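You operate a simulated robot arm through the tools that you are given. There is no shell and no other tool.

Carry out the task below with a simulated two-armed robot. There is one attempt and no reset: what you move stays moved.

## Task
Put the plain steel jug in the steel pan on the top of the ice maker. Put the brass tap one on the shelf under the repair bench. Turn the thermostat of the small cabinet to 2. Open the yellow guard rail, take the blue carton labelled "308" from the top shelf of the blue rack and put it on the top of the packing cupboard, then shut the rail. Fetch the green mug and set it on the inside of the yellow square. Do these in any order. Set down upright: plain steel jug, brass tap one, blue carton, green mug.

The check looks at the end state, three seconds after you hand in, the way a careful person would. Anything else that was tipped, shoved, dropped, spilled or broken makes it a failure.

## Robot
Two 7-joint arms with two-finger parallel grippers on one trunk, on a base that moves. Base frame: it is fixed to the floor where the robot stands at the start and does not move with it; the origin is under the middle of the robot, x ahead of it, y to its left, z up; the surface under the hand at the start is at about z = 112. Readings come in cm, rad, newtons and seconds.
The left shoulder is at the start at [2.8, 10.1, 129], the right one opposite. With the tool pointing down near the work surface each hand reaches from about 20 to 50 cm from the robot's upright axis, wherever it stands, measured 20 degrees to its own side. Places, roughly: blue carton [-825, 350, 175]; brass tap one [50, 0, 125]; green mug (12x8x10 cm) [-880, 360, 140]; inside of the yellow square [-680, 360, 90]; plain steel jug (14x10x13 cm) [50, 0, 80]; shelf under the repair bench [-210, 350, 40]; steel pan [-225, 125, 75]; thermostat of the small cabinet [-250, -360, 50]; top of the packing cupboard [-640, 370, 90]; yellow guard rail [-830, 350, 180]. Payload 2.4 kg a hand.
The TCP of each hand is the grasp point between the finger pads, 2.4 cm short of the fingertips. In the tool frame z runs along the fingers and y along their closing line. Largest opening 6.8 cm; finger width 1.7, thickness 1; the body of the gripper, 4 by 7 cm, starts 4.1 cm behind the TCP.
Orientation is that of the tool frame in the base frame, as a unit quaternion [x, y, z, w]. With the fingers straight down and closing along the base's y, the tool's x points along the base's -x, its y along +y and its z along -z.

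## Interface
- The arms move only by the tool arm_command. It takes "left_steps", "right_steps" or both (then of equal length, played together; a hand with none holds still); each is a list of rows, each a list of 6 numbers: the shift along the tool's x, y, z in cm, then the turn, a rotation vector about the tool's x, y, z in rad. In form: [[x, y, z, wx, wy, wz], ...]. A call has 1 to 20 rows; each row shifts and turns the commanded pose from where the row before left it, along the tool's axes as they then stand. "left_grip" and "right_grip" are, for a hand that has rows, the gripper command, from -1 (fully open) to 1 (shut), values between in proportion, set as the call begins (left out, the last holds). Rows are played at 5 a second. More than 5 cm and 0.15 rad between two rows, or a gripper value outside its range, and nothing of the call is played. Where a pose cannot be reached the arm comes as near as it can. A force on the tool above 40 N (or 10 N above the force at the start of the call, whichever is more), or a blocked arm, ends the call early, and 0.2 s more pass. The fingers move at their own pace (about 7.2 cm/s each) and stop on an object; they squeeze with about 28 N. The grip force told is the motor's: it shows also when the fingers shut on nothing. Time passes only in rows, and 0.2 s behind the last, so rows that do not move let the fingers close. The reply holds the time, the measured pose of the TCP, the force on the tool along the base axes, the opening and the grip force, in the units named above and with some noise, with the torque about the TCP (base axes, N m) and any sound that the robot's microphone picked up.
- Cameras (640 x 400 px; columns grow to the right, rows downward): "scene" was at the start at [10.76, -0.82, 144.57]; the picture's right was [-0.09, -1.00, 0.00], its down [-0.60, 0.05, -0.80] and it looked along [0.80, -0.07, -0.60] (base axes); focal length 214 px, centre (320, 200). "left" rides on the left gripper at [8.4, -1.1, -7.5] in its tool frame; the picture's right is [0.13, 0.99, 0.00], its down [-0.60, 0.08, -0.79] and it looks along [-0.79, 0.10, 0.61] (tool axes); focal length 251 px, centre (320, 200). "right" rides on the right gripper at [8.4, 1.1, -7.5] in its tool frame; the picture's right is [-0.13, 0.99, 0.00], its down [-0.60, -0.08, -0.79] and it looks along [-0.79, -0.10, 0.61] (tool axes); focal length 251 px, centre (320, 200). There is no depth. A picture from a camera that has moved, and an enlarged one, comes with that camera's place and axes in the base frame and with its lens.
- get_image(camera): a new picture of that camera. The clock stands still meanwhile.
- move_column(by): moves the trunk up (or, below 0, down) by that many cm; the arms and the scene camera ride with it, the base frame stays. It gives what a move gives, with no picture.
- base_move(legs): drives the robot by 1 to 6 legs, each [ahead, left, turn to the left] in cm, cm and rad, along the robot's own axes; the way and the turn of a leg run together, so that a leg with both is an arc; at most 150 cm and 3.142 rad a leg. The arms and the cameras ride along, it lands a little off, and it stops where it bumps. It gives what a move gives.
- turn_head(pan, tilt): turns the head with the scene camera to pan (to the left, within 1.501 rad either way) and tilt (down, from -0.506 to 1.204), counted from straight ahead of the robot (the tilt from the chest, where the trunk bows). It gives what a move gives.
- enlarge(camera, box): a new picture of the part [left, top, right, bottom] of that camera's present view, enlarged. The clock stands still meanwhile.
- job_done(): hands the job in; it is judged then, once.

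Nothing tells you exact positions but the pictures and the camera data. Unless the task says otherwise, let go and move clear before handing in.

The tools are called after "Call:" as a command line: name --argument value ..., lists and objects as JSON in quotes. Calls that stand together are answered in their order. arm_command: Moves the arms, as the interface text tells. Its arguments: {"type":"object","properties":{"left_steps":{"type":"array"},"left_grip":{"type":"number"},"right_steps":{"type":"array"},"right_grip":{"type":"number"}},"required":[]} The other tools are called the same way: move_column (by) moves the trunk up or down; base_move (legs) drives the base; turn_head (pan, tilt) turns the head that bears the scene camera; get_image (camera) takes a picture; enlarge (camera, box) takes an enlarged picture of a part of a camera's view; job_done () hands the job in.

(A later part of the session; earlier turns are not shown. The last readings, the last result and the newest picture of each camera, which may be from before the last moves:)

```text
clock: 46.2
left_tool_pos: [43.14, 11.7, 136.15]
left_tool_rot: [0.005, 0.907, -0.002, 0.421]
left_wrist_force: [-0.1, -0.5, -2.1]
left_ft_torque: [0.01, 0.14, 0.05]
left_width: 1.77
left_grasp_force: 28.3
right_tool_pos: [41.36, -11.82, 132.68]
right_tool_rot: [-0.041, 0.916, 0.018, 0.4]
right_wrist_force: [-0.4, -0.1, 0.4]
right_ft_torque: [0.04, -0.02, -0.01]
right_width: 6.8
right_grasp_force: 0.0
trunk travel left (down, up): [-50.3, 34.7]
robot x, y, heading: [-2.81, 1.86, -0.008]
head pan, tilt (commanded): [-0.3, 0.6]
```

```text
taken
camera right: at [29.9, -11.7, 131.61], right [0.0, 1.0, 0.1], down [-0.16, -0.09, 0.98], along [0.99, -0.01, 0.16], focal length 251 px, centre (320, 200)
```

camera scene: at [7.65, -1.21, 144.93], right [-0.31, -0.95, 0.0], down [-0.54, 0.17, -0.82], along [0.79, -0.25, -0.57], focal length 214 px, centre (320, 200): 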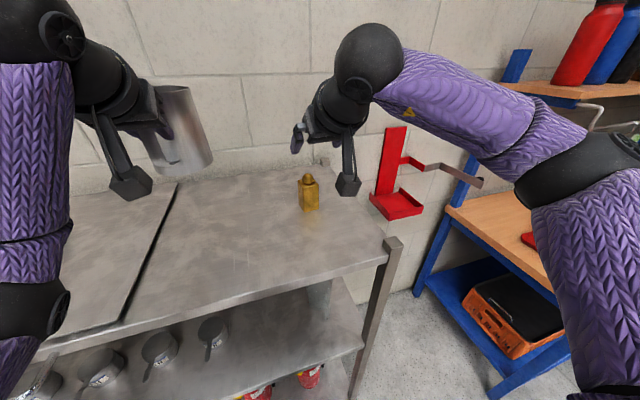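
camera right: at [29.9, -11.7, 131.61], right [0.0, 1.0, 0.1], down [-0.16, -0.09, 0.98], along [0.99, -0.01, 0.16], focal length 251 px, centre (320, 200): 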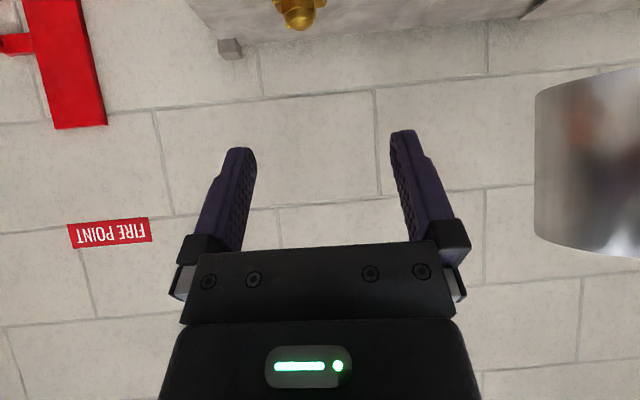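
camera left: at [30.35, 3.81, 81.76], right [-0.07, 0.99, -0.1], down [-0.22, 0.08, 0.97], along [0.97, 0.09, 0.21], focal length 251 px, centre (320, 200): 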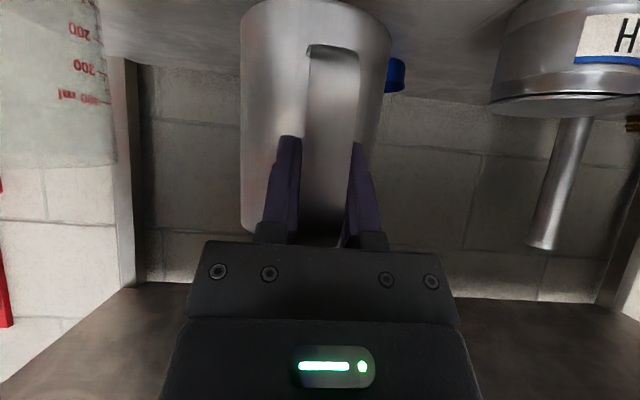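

Cap seen at about [50.5, -12.3, 121], agreeing with my estimate. I'll move to the diagonal pre-grasp and look before the last few centimetres.

Call:
arm_command --right_steps '[[3.03, -0.58, 2, 0, 0, 0], [3.03, -0.58, 2, 0, 0, 0], [0, 0, 3, 0, 0, 0], [0, 0, 3, 0, 0, 0], [0, 0, 0, 0, 0, 0]]'

Call:
get_image --camera "right"

Call:
enlarge --camera "scene" --box '[240, 130, 400, 230]'

```text
clock: 47.4
left_tool_pos: [43.22, 11.86, 136.2]
left_tool_rot: [0.005, 0.907, -0.003, 0.421]
left_wrist_force: [-0.1, 0.2, -1.9]
left_ft_torque: [-0.03, 0.1, -0.01]
left_width: 1.74
left_grasp_force: 27.8
right_tool_pos: [44.37, -12.75, 121.41]
right_tool_rot: [-0.041, 0.916, 0.018, 0.4]
right_wrist_force: [-0.5, -0.4, 0.2]
right_ft_torque: [0.04, 0.01, 0.02]
right_width: 6.8
right_grasp_force: 0.1
trunk travel left (down, up): [-50.3, 34.7]
robot x, y, heading: [-2.71, 1.37, -0.011]
head pan, tilt (commanded): [-0.3, 0.6]
```

```text
taken
camera right: at [33.02, -12.71, 120.45], right [0.0, 1.0, 0.09], down [-0.16, -0.09, 0.98], along [0.99, -0.01, 0.16], focal length 251 px, centre (320, 200)
```

right: 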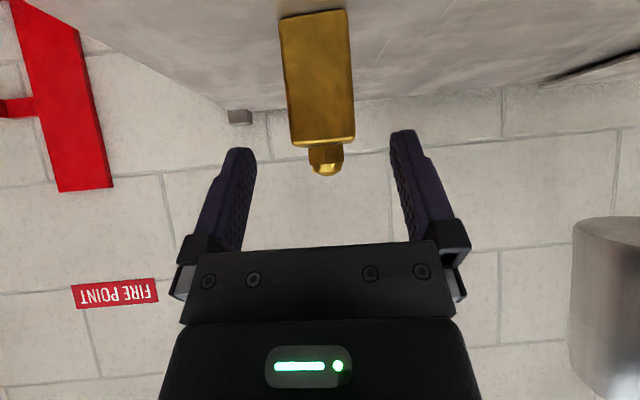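

```text
4.00 times, centred on (320, 180) of scene
camera zoom: at [7.63, -1.21, 144.93], right [-0.31, -0.95, 0.0], down [-0.54, 0.17, -0.82], along [0.79, -0.25, -0.57], focal length 858 px, centre (320, 280)
```

zoom: 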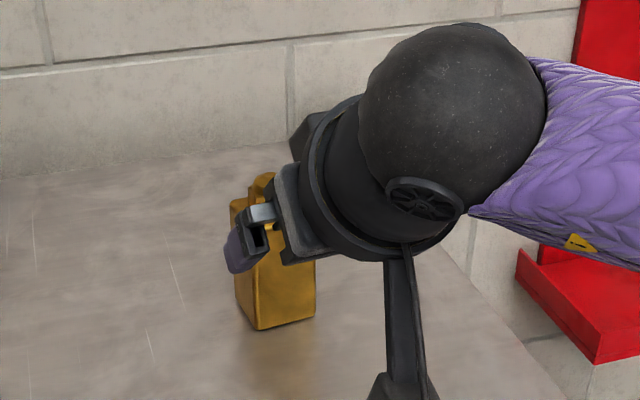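

The block is centred between the open fingers. I'll advance the remaining 7.5 cm diagonally and close.

Call:
arm_command --right_steps '[[-0.08, 0, 2.5, 0, 0, 0], [-0.08, 0, 2.5, 0, 0, 0], [-0.08, 0, 1.25, 0, 0, 0], [0, 0, 1.25, 0, 0, 0], [0, 0, 0, 0, 0, 0]]'

Call:
get_image --camera "right"

```text
clock: 48.6
left_tool_pos: [43.1, 11.92, 136.22]
left_tool_rot: [0.005, 0.907, -0.002, 0.421]
left_wrist_force: [0.8, 0.4, -2.4]
left_ft_torque: [0.01, 0.13, 0.01]
left_width: 1.77
left_grasp_force: 27.8
right_tool_pos: [49.99, -12.15, 116.61]
right_tool_rot: [-0.041, 0.916, 0.018, 0.399]
right_wrist_force: [-1.0, 0.3, 0.0]
right_ft_torque: [0.04, 0.07, -0.01]
right_width: 6.8
right_grasp_force: 0.2
trunk travel left (down, up): [-50.3, 34.7]
robot x, y, heading: [-3.1, 1.82, -0.014]
head pan, tilt (commanded): [-0.3, 0.6]
```

```text
taken
camera right: at [38.72, -12.15, 115.6], right [0.0, 1.0, 0.09], down [-0.16, -0.09, 0.98], along [0.99, -0.01, 0.16], focal length 251 px, centre (320, 200)
```

right: 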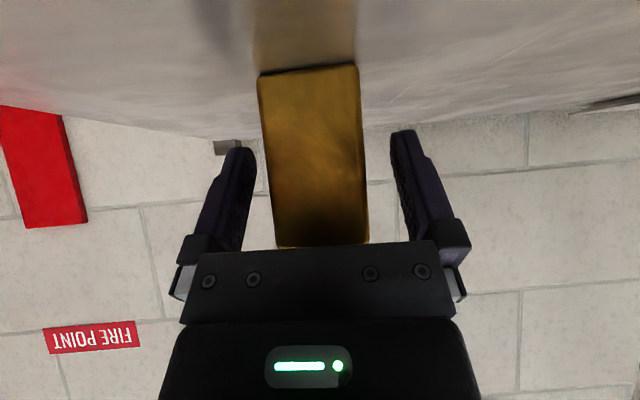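

The block sits between the pads. Closing the right hand and lifting a little.

Call:
arm_command --right_steps '[[0, 0, 0, 0, 0, 0], [0, 0, 0, 0, 0, 0], [0, 0, 0, 0, 0, 0], [0, 0, 0, 0, 0, 0]]' --right_grip 1

Call:
arm_command --right_steps '[[-0.73, 0, -0.68, 0, 0, 0], [-0.73, 0, -0.68, 0, 0, 0], [-0.73, 0, -0.68, 0, 0, 0], [0, 0, 0, 0, 0, 0]]'

Call:
get_image --camera "right"

Call:
get_image --camera "scene"

```text
clock: 49.6
left_tool_pos: [43.16, 11.97, 136.12]
left_tool_rot: [0.005, 0.907, -0.002, 0.421]
left_wrist_force: [-0.9, -0.2, -1.9]
left_ft_torque: [0.02, 0.11, -0.03]
left_width: 1.76
left_grasp_force: 28.1
right_tool_pos: [50.11, -12.12, 116.67]
right_tool_rot: [-0.04, 0.916, 0.017, 0.399]
right_wrist_force: [0.0, 0.7, 0.4]
right_ft_torque: [0.1, -0.04, 0.0]
right_width: 4.18
right_grasp_force: 27.8
trunk travel left (down, up): [-50.3, 34.7]
robot x, y, heading: [-2.96, 1.46, -0.014]
head pan, tilt (commanded): [-0.3, 0.6]
```

```text
clock: 50.6
left_tool_pos: [43.32, 11.87, 136.17]
left_tool_rot: [0.004, 0.907, -0.002, 0.42]
left_wrist_force: [-0.1, -0.6, -1.5]
left_ft_torque: [-0.01, 0.12, -0.02]
left_width: 1.77
left_grasp_force: 28.1
right_tool_pos: [50.2, -12.23, 119.54]
right_tool_rot: [-0.041, 0.916, 0.017, 0.398]
right_wrist_force: [0.3, 0.3, -6.2]
right_ft_torque: [-0.03, 0.12, 0.02]
right_width: 4.17
right_grasp_force: 27.5
trunk travel left (down, up): [-50.3, 34.7]
robot x, y, heading: [-2.71, 1.65, -0.018]
head pan, tilt (commanded): [-0.3, 0.6]
```

```text
taken
camera right: at [38.86, -12.16, 118.56], right [0.0, 1.0, 0.09], down [-0.16, -0.09, 0.98], along [0.99, -0.01, 0.16], focal length 251 px, centre (320, 200)
```

right: 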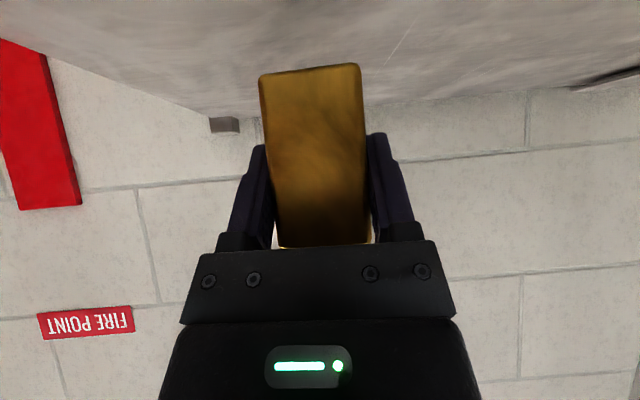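

```text
taken
camera scene: at [7.72, -1.23, 144.92], right [-0.31, -0.95, 0.0], down [-0.54, 0.17, -0.82], along [0.78, -0.25, -0.57], focal length 214 px, centre (320, 200)
```

scene: 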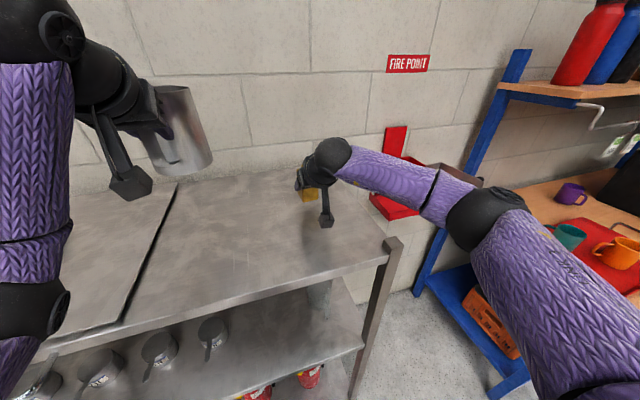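

Brass tap is held firmly (about 0.6 kg). I'll lift further, draw it in, and back away from the bench.

Call:
arm_command --right_steps '[[-2.2, 0, -2.04, 0, 0, 0], [-2.2, 0, -2.04, 0, 0, 0], [-2.2, 0, -2.04, 0, 0, 0], [-2.2, 0, -2.04, 0, 0, 0], [0, 0, 0, 0, 0, 0]]'

Call:
base_move --legs '[[-80, 0, 0]]'

Call:
arm_command --right_steps '[[2.04, 0, -2.2, 0, 0, 0], [2.04, 0, -2.2, 0, 0, 0], [2.04, 0, -2.2, 0, 0, 0], [2.04, 0, -2.2, 0, 0, 0], [0, 0, 0, 0, 0, 0]]'

Call:
turn_head --pan 1.3 --tilt 0.2

Call:
get_image --camera "scene"

```text
clock: 51.8
left_tool_pos: [43.22, 11.89, 136.23]
left_tool_rot: [0.005, 0.907, -0.002, 0.421]
left_wrist_force: [0.3, 0.8, -1.9]
left_ft_torque: [-0.03, 0.12, -0.02]
left_width: 1.75
left_grasp_force: 28.0
right_tool_pos: [50.41, -12.05, 131.34]
right_tool_rot: [-0.042, 0.916, 0.018, 0.398]
right_wrist_force: [-0.7, -0.5, -5.8]
right_ft_torque: [-0.01, 0.08, 0.04]
right_width: 4.19
right_grasp_force: 27.9
trunk travel left (down, up): [-50.3, 34.7]
robot x, y, heading: [-2.82, 1.83, -0.015]
head pan, tilt (commanded): [-0.3, 0.6]
```

```text
clock: 56.0
left_tool_pos: [-35.4, 12.76, 136.12]
left_tool_rot: [0.005, 0.907, -0.003, 0.421]
left_wrist_force: [-0.8, 0.6, -2.1]
left_ft_torque: [-0.02, 0.14, 0.01]
left_width: 1.75
left_grasp_force: 27.6
right_tool_pos: [-28.3, -11.25, 131.42]
right_tool_rot: [-0.04, 0.916, 0.017, 0.399]
right_wrist_force: [-0.1, -0.2, -5.0]
right_ft_torque: [-0.01, 0.06, 0.03]
right_width: 4.18
right_grasp_force: 27.7
trunk travel left (down, up): [-50.3, 34.7]
robot x, y, heading: [-81.54, 2.55, -0.014]
head pan, tilt (commanded): [-0.3, 0.6]
```

```text
clock: 57.2
left_tool_pos: [-35.25, 12.76, 136.18]
left_tool_rot: [0.005, 0.907, -0.003, 0.421]
left_wrist_force: [-0.5, -0.9, -2.4]
left_ft_torque: [0.05, 0.12, -0.01]
left_width: 1.73
left_grasp_force: 28.0
right_tool_pos: [-40.05, -12.24, 131.66]
right_tool_rot: [-0.038, 0.916, 0.017, 0.398]
right_wrist_force: [0.0, 0.4, -5.9]
right_ft_torque: [0.02, 0.08, -0.05]
right_width: 4.22
right_grasp_force: 28.4
trunk travel left (down, up): [-50.3, 34.7]
robot x, y, heading: [-81.59, 2.58, -0.015]
head pan, tilt (commanded): [-0.3, 0.6]
```

```text
clock: 58.9
left_tool_pos: [-35.46, 12.74, 136.23]
left_tool_rot: [0.005, 0.907, -0.002, 0.421]
left_wrist_force: [0.0, -0.5, -2.3]
left_ft_torque: [-0.03, 0.12, -0.01]
left_width: 1.78
left_grasp_force: 27.7
right_tool_pos: [-40.12, -12.32, 131.56]
right_tool_rot: [-0.041, 0.916, 0.018, 0.398]
right_wrist_force: [-0.7, -0.3, -6.1]
right_ft_torque: [-0.01, 0.1, -0.01]
right_width: 4.19
right_grasp_force: 28.4
trunk travel left (down, up): [-50.3, 34.7]
robot x, y, heading: [-81.41, 2.41, -0.014]
head pan, tilt (commanded): [1.3, 0.201]
```

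```text
taken
camera scene: at [-76.7, 11.41, 148.6], right [0.96, -0.28, 0.0], down [-0.06, -0.19, -0.98], along [0.28, 0.94, -0.2], focal length 214 px, centre (320, 200)
```

scene: 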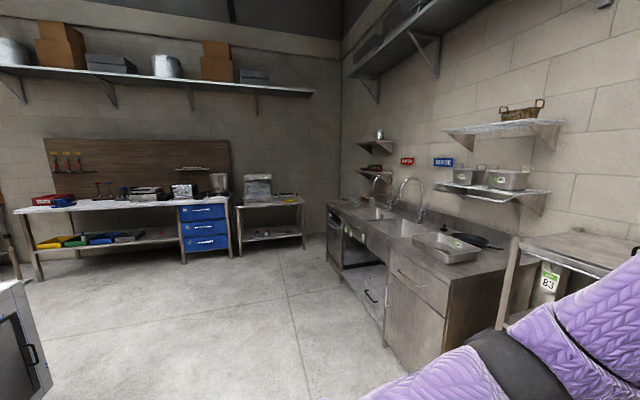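

Now I see the far wall with a brown-backed bench (likely the repair bench) and at lower left a steel cabinet corner. I'll turn left to face that side and look.

Call:
base_move --legs '[[0, 0, 1.5]]'

Call:
turn_head --pan 0.3 --tilt 0.35

Call:
get_image --camera "scene"

Call:
turn_head --pan 1.2 --tilt 0.3

Call:
get_image --camera "scene"

```text
clock: 63.0
left_tool_pos: [-89.74, 49.1, 136.24]
left_tool_rot: [-0.624, 0.658, 0.29, 0.306]
left_wrist_force: [-0.1, 0.3, -3.0]
left_ft_torque: [-0.15, -0.01, 0.01]
left_width: 1.75
left_grasp_force: 27.7
right_tool_pos: [-64.69, 43.41, 131.56]
right_tool_rot: [0.662, -0.635, -0.287, -0.276]
right_wrist_force: [-0.8, 0.2, -5.2]
right_ft_torque: [-0.1, 0.01, 0.03]
right_width: 4.17
right_grasp_force: 28.0
trunk travel left (down, up): [-50.3, 34.7]
robot x, y, heading: [-81.49, 2.63, 1.512]
head pan, tilt (commanded): [1.3, 0.201]
```

```text
clock: 64.2
left_tool_pos: [-89.58, 49.1, 136.28]
left_tool_rot: [-0.623, 0.659, 0.29, 0.306]
left_wrist_force: [-0.4, 0.2, -1.2]
left_ft_torque: [-0.18, 0.04, 0.0]
left_width: 1.74
left_grasp_force: 28.0
right_tool_pos: [-64.71, 43.26, 131.53]
right_tool_rot: [0.662, -0.635, -0.288, -0.276]
right_wrist_force: [0.2, -1.0, -5.4]
right_ft_torque: [-0.11, 0.04, -0.01]
right_width: 4.18
right_grasp_force: 27.8
trunk travel left (down, up): [-50.3, 34.7]
robot x, y, heading: [-81.58, 2.72, 1.51]
head pan, tilt (commanded): [0.3, 0.351]
```

```text
taken
camera scene: at [-83.52, 13.64, 147.2], right [0.97, 0.24, 0.0], down [0.08, -0.33, -0.94], along [-0.23, 0.91, -0.34], focal length 214 px, centre (320, 200)
```

scene: 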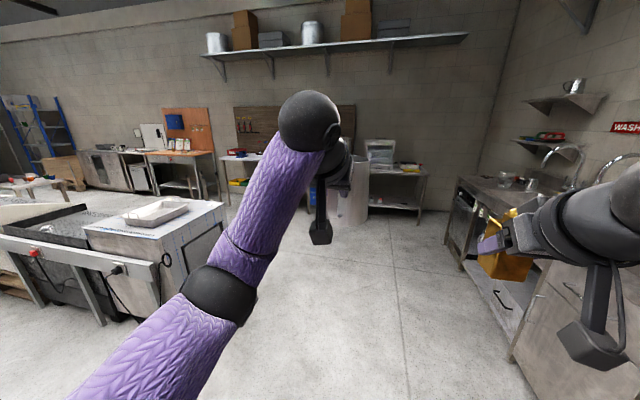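

```text
clock: 65.5
left_tool_pos: [-89.66, 48.96, 136.25]
left_tool_rot: [-0.623, 0.659, 0.29, 0.306]
left_wrist_force: [-0.6, -0.6, -2.0]
left_ft_torque: [-0.12, 0.04, 0.02]
left_width: 1.75
left_grasp_force: 28.1
right_tool_pos: [-64.87, 43.25, 131.52]
right_tool_rot: [0.662, -0.635, -0.288, -0.276]
right_wrist_force: [-0.7, -0.1, -5.1]
right_ft_torque: [-0.09, -0.01, 0.01]
right_width: 4.19
right_grasp_force: 27.6
trunk travel left (down, up): [-50.3, 34.7]
robot x, y, heading: [-81.75, 2.68, 1.517]
head pan, tilt (commanded): [1.201, 0.3]
```

```text
taken
camera scene: at [-89.77, 8.49, 147.67], right [0.42, 0.91, 0.0], down [0.27, -0.12, -0.96], along [-0.87, 0.4, -0.3], focal length 214 px, centre (320, 200)
```

scene: 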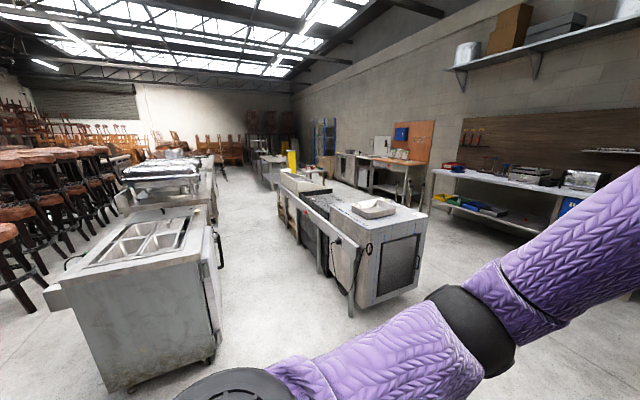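

I see a steel cabinet with a pan on top (the ice maker, likely at about [-225, 125]). Let me enlarge.

Call:
enlarge --camera "scene" --box '[260, 140, 460, 310]'

Call:
enlarge --camera "scene" --box '[380, 100, 640, 260]'

Call:
enlarge --camera "scene" --box '[240, 100, 440, 200]'

```text
2.35 times, centred on (360, 225) of scene
camera zoom: at [-89.77, 8.49, 147.67], right [0.42, 0.91, 0.0], down [0.27, -0.12, -0.96], along [-0.87, 0.4, -0.3], focal length 505 px, centre (226, 141)
```

zoom: 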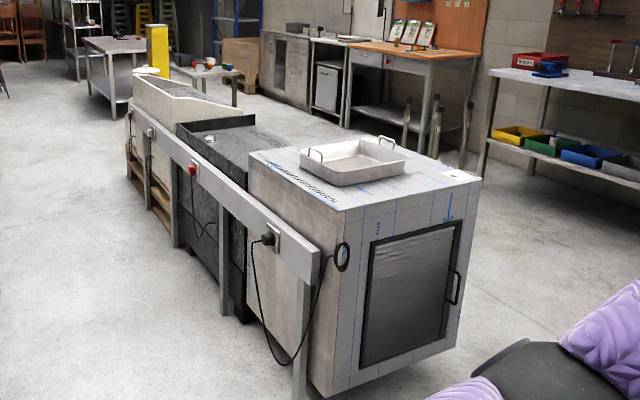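

```text
2.46 times, centred on (510, 180) of scene
camera zoom: at [-89.77, 8.49, 147.67], right [0.42, 0.91, 0.0], down [0.27, -0.12, -0.96], along [-0.87, 0.4, -0.3], focal length 528 px, centre (-148, 249)
```

zoom: 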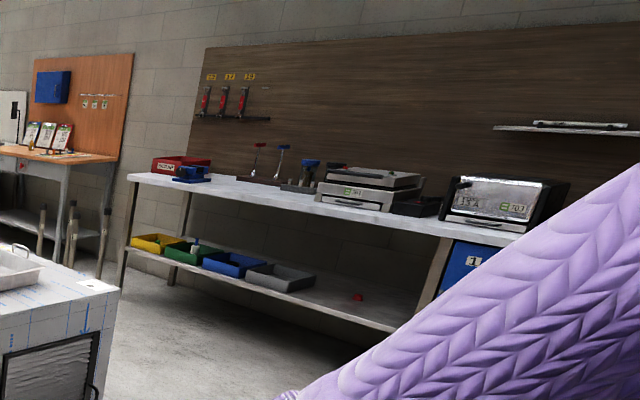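

```text
3.20 times, centred on (340, 150) of scene
camera zoom: at [-89.77, 8.49, 147.67], right [0.42, 0.91, 0.0], down [0.27, -0.12, -0.96], along [-0.87, 0.4, -0.3], focal length 686 px, centre (256, 360)
```

zoom: 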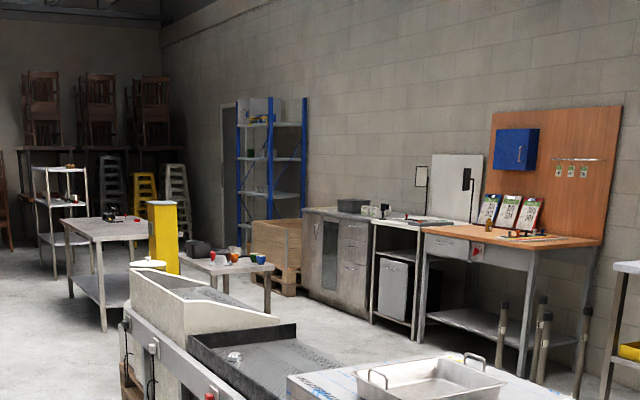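

The ice maker is at about x −290…−211, y 106…170, top z≈75, with the steel pan on it; the repair bench is the white-topped one along the far wall with free shelf space. I'll drive into the aisle between them.

Call:
base_move --legs '[[0, 0, 0.15], [120, 0, 0], [100, 0, 0], [0, 0, 1.3]]'

Call:
turn_head --pan 0.5 --tilt 0.4

Call:
get_image --camera "scene"

Call:
turn_head --pan -0.7 --tilt 0.4

Call:
get_image --camera "scene"

```text
clock: 80.1
left_tool_pos: [-151.54, 216.88, 136.15]
left_tool_rot: [0.904, -0.068, -0.42, -0.032]
left_wrist_force: [0.3, 1.0, -1.7]
left_ft_torque: [-0.05, -0.13, 0.0]
left_width: 1.76
left_grasp_force: 27.9
right_tool_pos: [-143.53, 241.1, 131.68]
right_tool_rot: [0.917, -0.024, -0.398, -0.011]
right_wrist_force: [0.1, -0.3, -5.2]
right_ft_torque: [0.0, -0.11, -0.06]
right_width: 4.22
right_grasp_force: 28.0
trunk travel left (down, up): [-50.3, 34.7]
robot x, y, heading: [-104.93, 220.93, 2.987]
head pan, tilt (commanded): [1.201, 0.3]
```

```text
clock: 81.2
left_tool_pos: [-151.61, 216.89, 136.21]
left_tool_rot: [0.904, -0.068, -0.42, -0.031]
left_wrist_force: [0.4, -0.7, -1.6]
left_ft_torque: [-0.04, -0.13, 0.02]
left_width: 1.76
left_grasp_force: 27.5
right_tool_pos: [-143.57, 241.03, 131.62]
right_tool_rot: [0.917, -0.023, -0.399, -0.01]
right_wrist_force: [0.3, 0.2, -5.7]
right_ft_torque: [0.01, -0.09, -0.02]
right_width: 4.21
right_grasp_force: 28.3
trunk travel left (down, up): [-50.3, 34.7]
robot x, y, heading: [-104.64, 220.58, 2.995]
head pan, tilt (commanded): [0.499, 0.4]
```

```text
taken
camera scene: at [-115.24, 217.72, 146.75], right [-0.34, 0.94, 0.0], down [0.37, 0.13, -0.92], along [-0.87, -0.31, -0.39], focal length 214 px, centre (320, 200)
```

scene: 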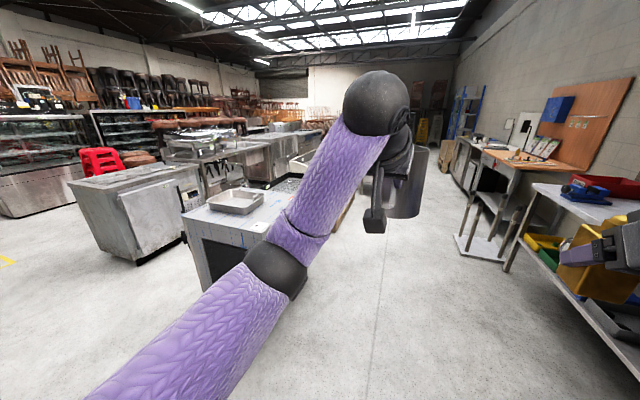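

```text
clock: 82.6
left_tool_pos: [-151.58, 216.77, 136.18]
left_tool_rot: [0.905, -0.068, -0.42, -0.032]
left_wrist_force: [-0.2, 0.0, -2.3]
left_ft_torque: [-0.04, -0.17, -0.01]
left_width: 1.77
left_grasp_force: 27.8
right_tool_pos: [-143.57, 241.07, 131.64]
right_tool_rot: [0.917, -0.023, -0.399, -0.01]
right_wrist_force: [-0.1, 0.5, -6.3]
right_ft_torque: [0.03, -0.08, 0.03]
right_width: 4.19
right_grasp_force: 27.9
trunk travel left (down, up): [-50.3, 34.7]
robot x, y, heading: [-104.45, 220.6, 2.986]
head pan, tilt (commanded): [-0.7, 0.4]
```

```text
taken
camera scene: at [-112.64, 227.85, 146.74], right [0.75, 0.66, 0.0], down [0.26, -0.29, -0.92], along [-0.61, 0.69, -0.39], focal length 214 px, centre (320, 200)
```

scene: 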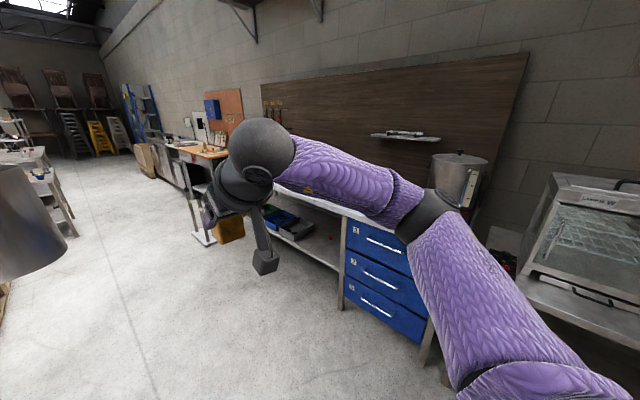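

Call:
turn_head --pan 0.75 --tilt 0.4

Call:
enlarge --camera "scene" --box '[160, 130, 400, 330]'

```text
clock: 84.2
left_tool_pos: [-151.71, 216.93, 136.31]
left_tool_rot: [0.905, -0.068, -0.42, -0.032]
left_wrist_force: [-0.8, -0.4, -2.9]
left_ft_torque: [-0.01, -0.14, 0.04]
left_width: 1.79
left_grasp_force: 28.1
right_tool_pos: [-143.4, 241.18, 131.51]
right_tool_rot: [0.917, -0.023, -0.399, -0.01]
right_wrist_force: [-0.4, 0.3, -5.9]
right_ft_torque: [-0.05, -0.1, 0.02]
right_width: 4.17
right_grasp_force: 28.1
trunk travel left (down, up): [-50.3, 34.7]
robot x, y, heading: [-104.48, 220.57, 2.992]
head pan, tilt (commanded): [0.75, 0.4]
```

```text
2.00 times, centred on (280, 230) of scene
camera zoom: at [-114.19, 215.66, 146.75], right [-0.56, 0.83, 0.0], down [0.32, 0.22, -0.92], along [-0.76, -0.52, -0.39], focal length 429 px, centre (400, 140)
```

zoom: 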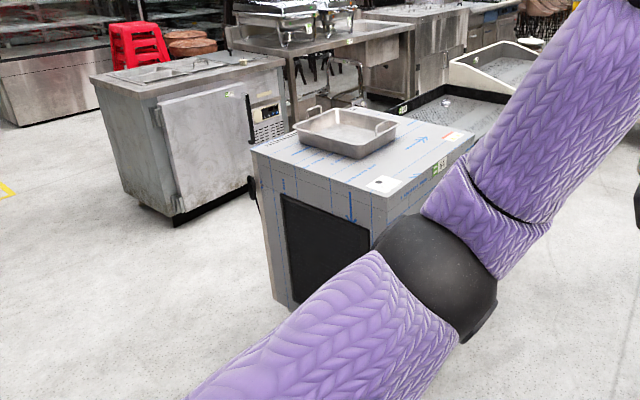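

The ice maker top is at z≈84 (x −257…−200, y 94…154) and the pan is centred near [-224, 118], its handles on the ±y sides. I'll drive round to its +x side, facing it.

Call:
base_move --legs '[[21, 97, 0], [0, 0, 0.15]]'

Call:
turn_head --pan -0.1 --tilt 0.5

Call:
get_image --camera "scene"

```text
clock: 90.0
left_tool_pos: [-186.87, 116.28, 136.23]
left_tool_rot: [0.907, -0.007, -0.42, -0.003]
left_wrist_force: [0.0, -0.6, -1.8]
left_ft_torque: [0.0, -0.12, -0.01]
left_width: 1.78
left_grasp_force: 27.7
right_tool_pos: [-182.08, 141.27, 131.57]
right_tool_rot: [0.916, 0.039, -0.399, 0.017]
right_wrist_force: [-0.4, -0.1, -5.2]
right_ft_torque: [0.0, -0.08, 0.03]
right_width: 4.18
right_grasp_force: 28.8
trunk travel left (down, up): [-50.3, 34.7]
robot x, y, heading: [-140.97, 126.63, 3.129]
head pan, tilt (commanded): [0.75, 0.4]
```

```text
clock: 91.2
left_tool_pos: [-186.87, 116.24, 136.2]
left_tool_rot: [0.907, -0.007, -0.421, -0.003]
left_wrist_force: [-0.6, 0.2, -2.4]
left_ft_torque: [-0.01, -0.11, -0.01]
left_width: 1.78
left_grasp_force: 28.5
right_tool_pos: [-182.05, 141.39, 131.61]
right_tool_rot: [0.916, 0.04, -0.399, 0.018]
right_wrist_force: [0.1, 0.6, -6.1]
right_ft_torque: [0.02, -0.11, -0.02]
right_width: 4.19
right_grasp_force: 28.4
trunk travel left (down, up): [-50.3, 34.7]
robot x, y, heading: [-140.84, 126.22, 3.13]
head pan, tilt (commanded): [-0.099, 0.499]
```

```text
taken
camera scene: at [-151.82, 127.39, 145.83], right [0.11, 0.99, 0.0], down [0.48, -0.05, -0.88], along [-0.87, 0.1, -0.48], focal length 214 px, centre (320, 200)
```

scene: 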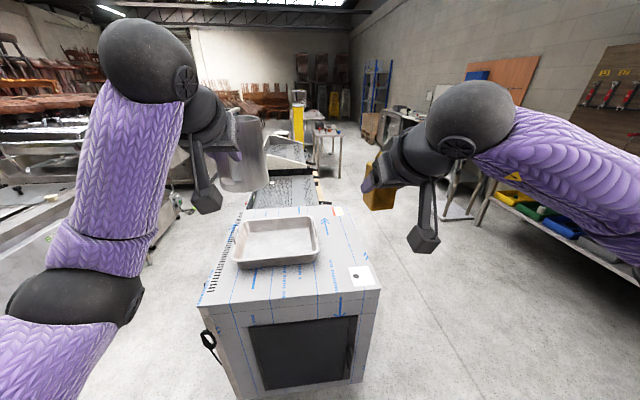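

Call:
enlarge --camera "scene" --box '[180, 190, 400, 320]'

```text
2.91 times, centred on (290, 255) of scene
camera zoom: at [-151.82, 127.39, 145.83], right [0.11, 0.99, 0.0], down [0.48, -0.05, -0.88], along [-0.87, 0.1, -0.48], focal length 624 px, centre (407, 40)
```

zoom: 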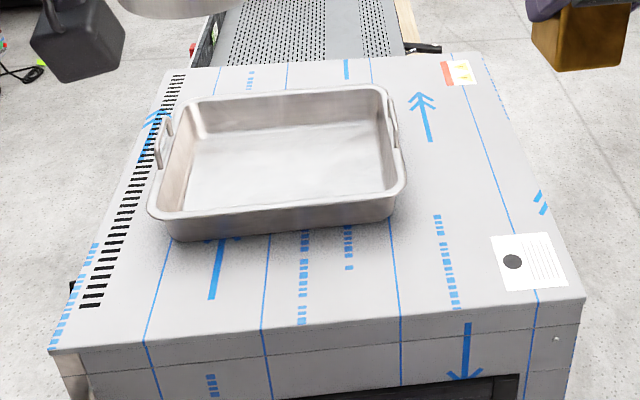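

Pan rim spans x −238…−213, y 102…134, axis-aligned; its floor is near z≈85. I'll drive in so that the jug comes over the pan's middle, then lower the trunk.

Call:
base_move --legs '[[28, -1.7, 0]]'

Call:
move_column --by -18

Call:
turn_head --pan 0.1 --tilt 0.7

Call:
get_image --camera "scene"

Call:
get_image --camera "left"

```text
clock: 93.2
left_tool_pos: [-215.22, 118.51, 136.07]
left_tool_rot: [0.907, -0.006, -0.421, -0.003]
left_wrist_force: [-0.4, 0.1, -2.4]
left_ft_torque: [-0.01, -0.15, 0.0]
left_width: 1.77
left_grasp_force: 27.9
right_tool_pos: [-210.5, 143.37, 131.53]
right_tool_rot: [0.916, 0.038, -0.398, 0.016]
right_wrist_force: [-0.1, -0.3, -6.1]
right_ft_torque: [-0.03, -0.07, 0.0]
right_width: 4.18
right_grasp_force: 27.9
trunk travel left (down, up): [-50.3, 34.7]
robot x, y, heading: [-169.11, 128.63, 3.124]
head pan, tilt (commanded): [-0.099, 0.499]
```

```text
clock: 95.2
left_tool_pos: [-215.07, 118.49, 118.21]
left_tool_rot: [0.907, -0.006, -0.421, -0.003]
left_wrist_force: [-0.1, 0.3, -1.1]
left_ft_torque: [0.02, -0.11, -0.02]
left_width: 1.76
left_grasp_force: 27.5
right_tool_pos: [-210.36, 143.48, 113.64]
right_tool_rot: [0.916, 0.039, -0.399, 0.017]
right_wrist_force: [0.7, 0.1, -5.6]
right_ft_torque: [0.0, -0.07, -0.01]
right_width: 4.15
right_grasp_force: 28.1
trunk travel left (down, up): [-32.3, 52.7]
robot x, y, heading: [-169.0, 128.4, 3.121]
head pan, tilt (commanded): [-0.099, 0.499]
```

```text
clock: 95.9
left_tool_pos: [-215.18, 118.38, 118.11]
left_tool_rot: [0.907, -0.006, -0.422, -0.003]
left_wrist_force: [-0.4, -1.1, -1.6]
left_ft_torque: [0.0, -0.13, 0.04]
left_width: 1.79
left_grasp_force: 28.0
right_tool_pos: [-210.41, 143.37, 113.53]
right_tool_rot: [0.917, 0.038, -0.397, 0.016]
right_wrist_force: [-0.3, 0.4, -6.1]
right_ft_torque: [-0.01, -0.14, 0.0]
right_width: 4.18
right_grasp_force: 28.1
trunk travel left (down, up): [-32.3, 52.7]
robot x, y, heading: [-169.07, 128.42, 3.131]
head pan, tilt (commanded): [0.099, 0.7]
```

```text
taken
camera scene: at [-181.98, 127.81, 125.94], right [-0.08, 1.0, 0.0], down [0.64, 0.05, -0.76], along [-0.76, -0.06, -0.64], focal length 214 px, centre (320, 200)
```

scene: 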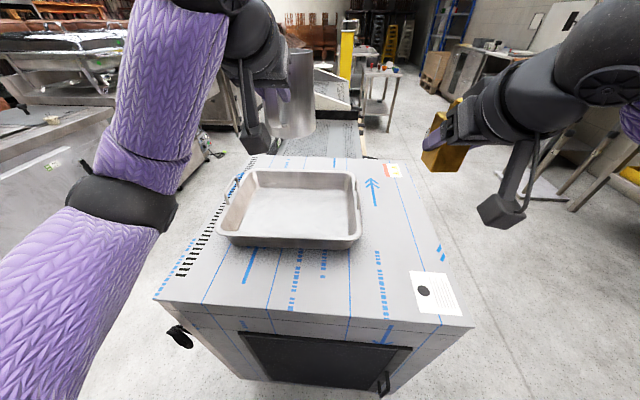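

```text
taken
camera left: at [-204.03, 119.29, 116.6], right [0.07, -0.99, -0.1], down [0.21, -0.08, 0.97], along [-0.97, -0.09, 0.21], focal length 251 px, centre (320, 200)
```

left: 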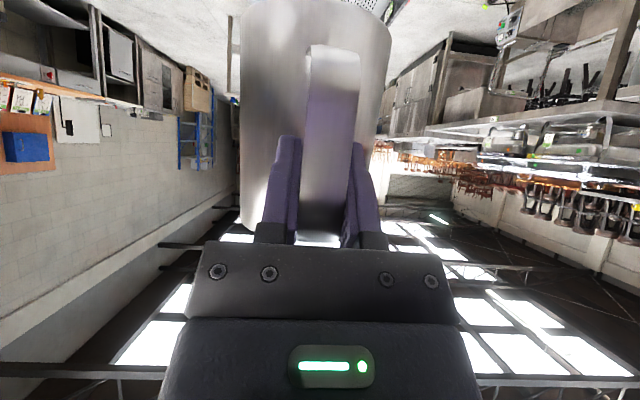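

Everything lines up. I'll lower the jug to just above the pan rim and look.

Call:
arm_command --left_steps '[[2.44, 0, 2.69, 0, 0, 0], [2.44, 0, 2.69, 0, 0, 0], [2.44, 0, 2.69, 0, 0, 0], [2.44, 0, 2.69, 0, 0, 0], [2.0, 0, 2.2, 0, 0, 0], [0, 0, 0, 0, 0, 0]]'

Call:
get_image --camera "scene"

Call:
get_image --camera "left"

```text
clock: 97.3
left_tool_pos: [-217.4, 118.56, 100.78]
left_tool_rot: [0.907, -0.007, -0.421, -0.003]
left_wrist_force: [0.0, 0.8, -2.3]
left_ft_torque: [-0.01, -0.15, -0.01]
left_width: 1.77
left_grasp_force: 28.0
right_tool_pos: [-210.39, 143.43, 113.59]
right_tool_rot: [0.917, 0.038, -0.398, 0.016]
right_wrist_force: [-0.5, 0.1, -5.1]
right_ft_torque: [0.0, -0.08, -0.01]
right_width: 4.17
right_grasp_force: 27.9
trunk travel left (down, up): [-32.3, 52.7]
robot x, y, heading: [-169.06, 128.36, 3.126]
head pan, tilt (commanded): [0.099, 0.7]
```

```text
taken
camera scene: at [-181.97, 127.8, 125.94], right [-0.08, 1.0, 0.0], down [0.64, 0.05, -0.76], along [-0.76, -0.06, -0.64], focal length 214 px, centre (320, 200)
```

scene: 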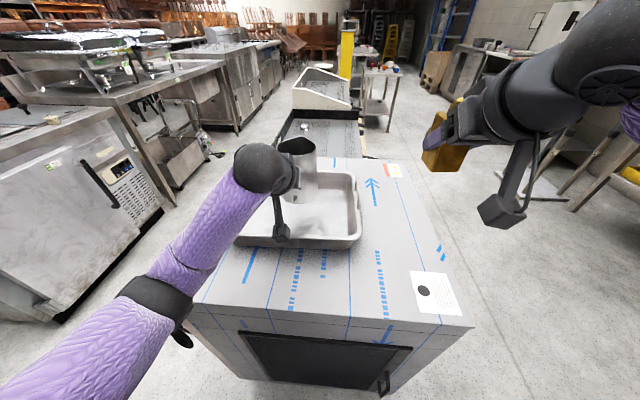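

```text
taken
camera left: at [-206.29, 119.39, 99.15], right [0.07, -0.99, -0.1], down [0.21, -0.08, 0.97], along [-0.97, -0.09, 0.21], focal length 251 px, centre (320, 200)
```

left: 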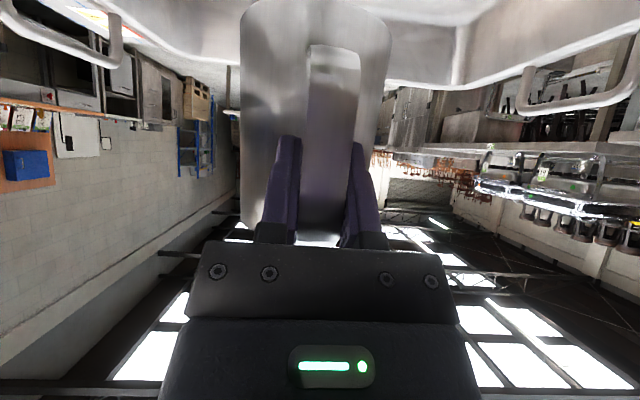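

The jug is centred over the pan. I'll lower it in gentle steps, watching the force.

Call:
arm_command --left_steps '[[0.764, 0, 0.645, 0, 0, 0], [0.764, 0, 0.645, 0, 0, 0], [0.764, 0, 0.645, 0, 0, 0], [0.764, 0, 0.645, 0, 0, 0], [0.764, 0, 0.645, 0, 0, 0], [0, 0, 0, 0, 0, 0]]'

Call:
enlarge --camera "scene" --box '[200, 120, 400, 260]'

Call:
get_image --camera "left"

```text
clock: 98.7
left_tool_pos: [-217.47, 118.39, 95.8]
left_tool_rot: [0.907, -0.006, -0.42, -0.003]
left_wrist_force: [-0.2, 0.3, -2.0]
left_ft_torque: [-0.05, -0.12, -0.02]
left_width: 1.77
left_grasp_force: 27.5
right_tool_pos: [-210.32, 143.52, 113.62]
right_tool_rot: [0.916, 0.039, -0.398, 0.018]
right_wrist_force: [0.1, -0.9, -5.2]
right_ft_torque: [0.05, -0.1, 0.0]
right_width: 4.19
right_grasp_force: 28.3
trunk travel left (down, up): [-32.3, 52.7]
robot x, y, heading: [-169.16, 128.82, 3.125]
head pan, tilt (commanded): [0.099, 0.7]
```

```text
2.86 times, centred on (300, 190) of scene
camera zoom: at [-181.97, 127.81, 125.94], right [-0.08, 1.0, 0.0], down [0.64, 0.05, -0.76], along [-0.76, -0.06, -0.64], focal length 613 px, centre (377, 229)
```

zoom: 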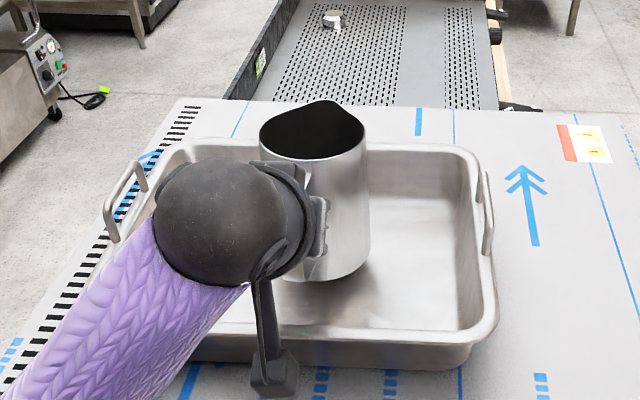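

```text
taken
camera left: at [-206.38, 119.29, 94.22], right [0.07, -0.99, -0.1], down [0.21, -0.08, 0.97], along [-0.97, -0.09, 0.21], focal length 251 px, centre (320, 200)
```

left: 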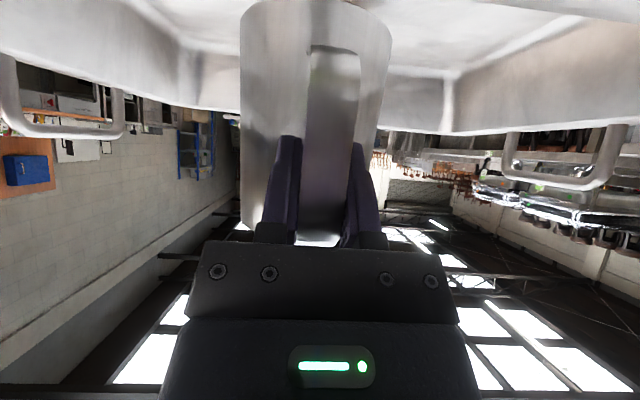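

Call:
arm_command --left_steps '[[0.382, 0, 0.322, 0, 0, 0], [0.382, 0, 0.322, 0, 0, 0], [0.382, 0, 0.322, 0, 0, 0], [0, 0, 0, 0, 0, 0]]'

Call:
arm_command --left_steps '[[0.306, 0, 0.258, 0, 0, 0], [0.306, 0, 0.258, 0, 0, 0], [0, 0, 0, 0, 0, 0]]'

Call:
enlarge --camera "scene" --box '[200, 120, 400, 260]'

```text
clock: 99.7
left_tool_pos: [-217.61, 118.4, 94.38]
left_tool_rot: [0.907, -0.006, -0.421, -0.003]
left_wrist_force: [-0.3, -0.5, -2.0]
left_ft_torque: [-0.02, -0.11, 0.01]
left_width: 1.77
left_grasp_force: 28.1
right_tool_pos: [-210.43, 143.42, 113.66]
right_tool_rot: [0.916, 0.038, -0.398, 0.017]
right_wrist_force: [-0.8, -0.2, -5.7]
right_ft_torque: [0.02, -0.09, -0.01]
right_width: 4.19
right_grasp_force: 28.6
trunk travel left (down, up): [-32.3, 52.7]
robot x, y, heading: [-169.27, 128.32, 3.128]
head pan, tilt (commanded): [0.099, 0.7]
```

```text
clock: 100.5
left_tool_pos: [-217.38, 118.42, 93.74]
left_tool_rot: [0.906, -0.006, -0.423, -0.004]
left_wrist_force: [1.9, 0.5, 15.3]
left_ft_torque: [0.15, 0.43, 0.0]
left_width: 1.77
left_grasp_force: 27.8
right_tool_pos: [-210.23, 143.49, 113.63]
right_tool_rot: [0.916, 0.039, -0.399, 0.017]
right_wrist_force: [0.7, -0.2, -6.0]
right_ft_torque: [0.04, -0.1, -0.01]
right_width: 4.19
right_grasp_force: 28.0
trunk travel left (down, up): [-32.3, 52.7]
robot x, y, heading: [-168.81, 128.47, 3.123]
head pan, tilt (commanded): [0.099, 0.7]
```

```text
2.86 times, centred on (300, 190) of scene
camera zoom: at [-181.79, 127.84, 125.98], right [-0.08, 1.0, 0.0], down [0.64, 0.05, -0.77], along [-0.76, -0.06, -0.64], focal length 613 px, centre (377, 229)
```

zoom: 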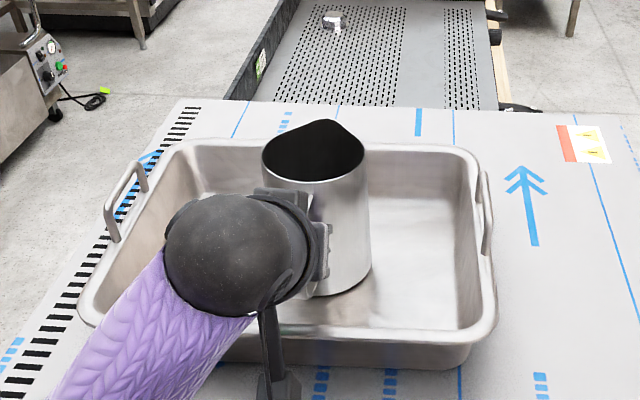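

The jug is standing on the pan floor. I'll relieve the push a little and then open the left hand.

Call:
arm_command --left_steps '[[-0.19, 0, -0.16, 0, 0, 0], [0, 0, 0, 0, 0, 0]]'

```text
clock: 101.1
left_tool_pos: [-217.47, 118.51, 93.72]
left_tool_rot: [0.907, -0.007, -0.42, -0.002]
left_wrist_force: [0.1, 1.4, 1.9]
left_ft_torque: [0.12, 0.29, -0.06]
left_width: 1.77
left_grasp_force: 27.7
right_tool_pos: [-210.29, 143.48, 113.59]
right_tool_rot: [0.916, 0.038, -0.398, 0.016]
right_wrist_force: [0.6, 0.7, -5.6]
right_ft_torque: [0.03, -0.05, 0.04]
right_width: 4.18
right_grasp_force: 28.0
trunk travel left (down, up): [-32.3, 52.7]
robot x, y, heading: [-169.42, 128.57, 3.132]
head pan, tilt (commanded): [0.099, 0.7]
```

Call:
arm_command --left_steps '[[0, 0, 0, 0, 0, 0], [0, 0, 0, 0, 0, 0], [0, 0, 0, 0, 0, 0], [0, 0, 0, 0, 0, 0]]' --left_grip -1

Call:
get_image --camera "left"

Call:
enlarge --camera "scene" --box '[200, 120, 400, 260]'

```text
clock: 102.1
left_tool_pos: [-217.42, 118.32, 93.8]
left_tool_rot: [0.907, -0.006, -0.421, -0.003]
left_wrist_force: [0.0, -0.1, 0.0]
left_ft_torque: [0.03, 0.0, 0.02]
left_width: 6.82
left_grasp_force: 0.1
right_tool_pos: [-210.4, 143.5, 113.67]
right_tool_rot: [0.916, 0.038, -0.399, 0.017]
right_wrist_force: [-0.5, -0.2, -5.8]
right_ft_torque: [0.01, -0.07, 0.01]
right_width: 4.2
right_grasp_force: 28.2
trunk travel left (down, up): [-32.3, 52.7]
robot x, y, heading: [-168.67, 128.35, 3.126]
head pan, tilt (commanded): [0.099, 0.7]
```

```text
taken
camera left: at [-206.31, 119.31, 92.23], right [0.07, -0.99, -0.1], down [0.21, -0.08, 0.97], along [-0.97, -0.09, 0.21], focal length 251 px, centre (320, 200)
```

left: 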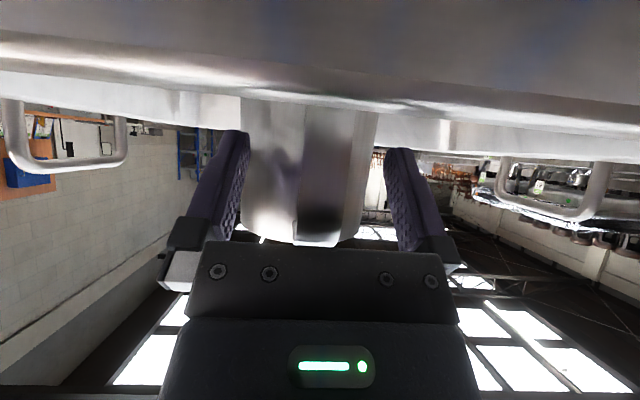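

```text
2.86 times, centred on (300, 190) of scene
camera zoom: at [-181.96, 127.81, 125.94], right [-0.08, 1.0, 0.0], down [0.64, 0.05, -0.76], along [-0.76, -0.06, -0.64], focal length 613 px, centre (377, 229)
```

zoom: 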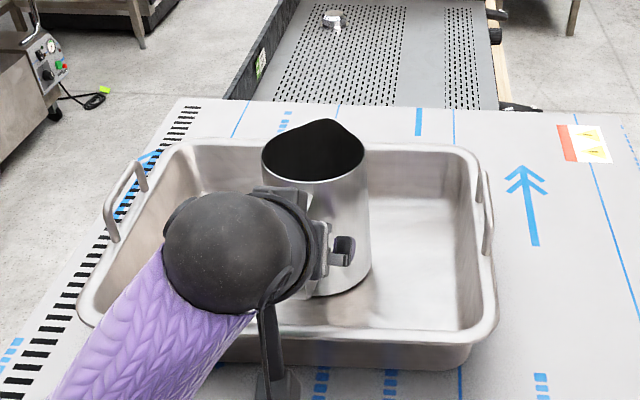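

Released; the jug stands upright in the pan. I'll withdraw the left hand back and up along its fingers.

Call:
arm_command --left_steps '[[0, 0, -1.5, 0, 0, 0], [0, 0, -2.5, 0, 0, 0], [0, 0, -3, 0, 0, 0], [0, 0, -3, 0, 0, 0], [-3, 0, -2, 0, 0, 0], [-3, 0, -2, 0, 0, 0], [-3, 0, -2, 0, 0, 0], [0, 0, 0, 0, 0, 0]]'

Call:
get_image --camera "scene"

```text
clock: 103.9
left_tool_pos: [-210.87, 118.26, 110.88]
left_tool_rot: [0.907, -0.007, -0.42, -0.004]
left_wrist_force: [-0.5, 0.1, 0.1]
left_ft_torque: [0.01, -0.01, 0.02]
left_width: 6.79
left_grasp_force: 0.0
right_tool_pos: [-210.37, 143.41, 113.59]
right_tool_rot: [0.916, 0.038, -0.399, 0.016]
right_wrist_force: [-0.6, 0.0, -5.7]
right_ft_torque: [-0.01, -0.07, -0.03]
right_width: 4.19
right_grasp_force: 28.3
trunk travel left (down, up): [-32.3, 52.7]
robot x, y, heading: [-169.07, 128.52, 3.126]
head pan, tilt (commanded): [0.099, 0.7]
```

```text
taken
camera scene: at [-181.96, 127.81, 125.94], right [-0.08, 1.0, 0.0], down [0.64, 0.05, -0.76], along [-0.76, -0.06, -0.64], focal length 214 px, centre (320, 200)
```

scene: 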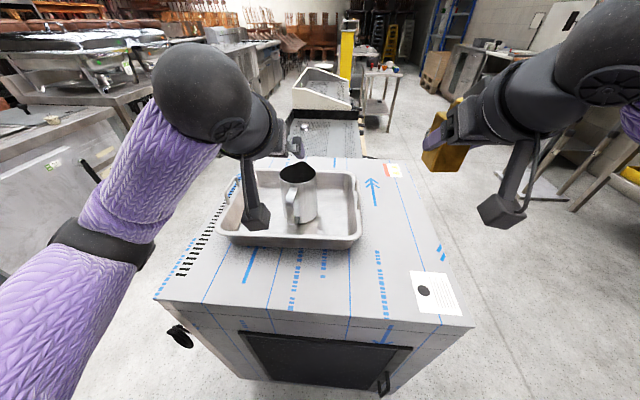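

The jug stands in the pan. Next the brass tap: I'll back off, move into the aisle and turn to face the repair bench.

Call:
base_move --legs '[[-35, 0, 0], [0, -95, 0], [0, 0, -1.56]]'

Call:
turn_head --pan 0.4 --tilt 0.45

Call:
get_image --camera "scene"

```text
clock: 114.6
left_tool_pos: [-142.86, 264.59, 110.97]
left_tool_rot: [-0.637, 0.646, 0.296, 0.3]
left_wrist_force: [0.3, -0.1, 0.6]
left_ft_torque: [0.0, 0.0, -0.02]
left_width: 6.79
left_grasp_force: 0.1
right_tool_pos: [-117.86, 264.14, 113.55]
right_tool_rot: [0.675, -0.621, -0.293, -0.27]
right_wrist_force: [-0.8, -0.2, -6.1]
right_ft_torque: [-0.07, -0.01, -0.02]
right_width: 4.17
right_grasp_force: 27.6
trunk travel left (down, up): [-32.3, 52.7]
robot x, y, heading: [-133.0, 222.52, 1.554]
head pan, tilt (commanded): [0.099, 0.7]
```

```text
clock: 115.4
left_tool_pos: [-142.98, 264.52, 110.89]
left_tool_rot: [-0.638, 0.645, 0.296, 0.3]
left_wrist_force: [0.2, 0.0, 0.4]
left_ft_torque: [-0.01, -0.03, 0.03]
left_width: 6.8
left_grasp_force: 0.0
right_tool_pos: [-117.79, 264.06, 113.54]
right_tool_rot: [0.676, -0.62, -0.294, -0.27]
right_wrist_force: [0.1, 0.3, -5.2]
right_ft_torque: [-0.1, -0.02, -0.01]
right_width: 4.19
right_grasp_force: 27.9
trunk travel left (down, up): [-32.3, 52.7]
robot x, y, heading: [-132.86, 222.83, 1.551]
head pan, tilt (commanded): [0.4, 0.45]
```

```text
taken
camera scene: at [-136.06, 235.72, 128.15], right [0.93, 0.37, 0.0], down [0.16, -0.4, -0.9], along [-0.34, 0.83, -0.44], focal length 214 px, centre (320, 200)
```

scene: 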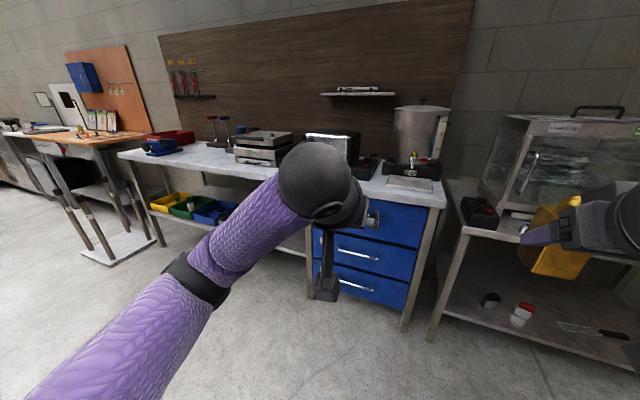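

Call:
base_move --legs '[[0, 75, 0]]'

Call:
turn_head --pan -0.05 --tilt 0.5

Call:
get_image --camera "scene"

```text
clock: 119.5
left_tool_pos: [-218.35, 266.18, 110.85]
left_tool_rot: [-0.634, 0.649, 0.294, 0.301]
left_wrist_force: [0.4, -0.2, -0.9]
left_ft_torque: [0.0, 0.0, 0.01]
left_width: 6.81
left_grasp_force: 0.0
right_tool_pos: [-193.15, 265.41, 113.59]
right_tool_rot: [0.673, -0.623, -0.292, -0.271]
right_wrist_force: [-0.1, -0.9, -5.4]
right_ft_torque: [-0.1, -0.02, -0.01]
right_width: 4.19
right_grasp_force: 27.7
trunk travel left (down, up): [-32.3, 52.7]
robot x, y, heading: [-208.48, 224.17, 1.55]
head pan, tilt (commanded): [0.4, 0.45]
```

```text
clock: 120.4
left_tool_pos: [-218.34, 266.26, 110.94]
left_tool_rot: [-0.634, 0.649, 0.294, 0.301]
left_wrist_force: [-0.5, -0.1, 0.8]
left_ft_torque: [-0.01, -0.01, 0.01]
left_width: 6.82
left_grasp_force: 0.1
right_tool_pos: [-193.22, 265.47, 113.61]
right_tool_rot: [0.673, -0.623, -0.293, -0.271]
right_wrist_force: [-0.3, -0.5, -5.3]
right_ft_torque: [-0.12, -0.03, -0.01]
right_width: 4.18
right_grasp_force: 28.6
trunk travel left (down, up): [-32.3, 52.7]
robot x, y, heading: [-208.35, 224.1, 1.548]
head pan, tilt (commanded): [-0.051, 0.499]
```

```text
taken
camera scene: at [-207.59, 237.75, 127.71], right [1.0, -0.07, 0.0], down [-0.04, -0.48, -0.88], along [0.06, 0.88, -0.48], focal length 214 px, centre (320, 200)
```

scene: 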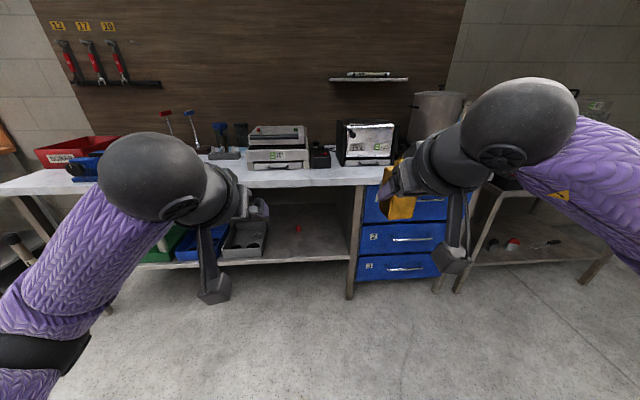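

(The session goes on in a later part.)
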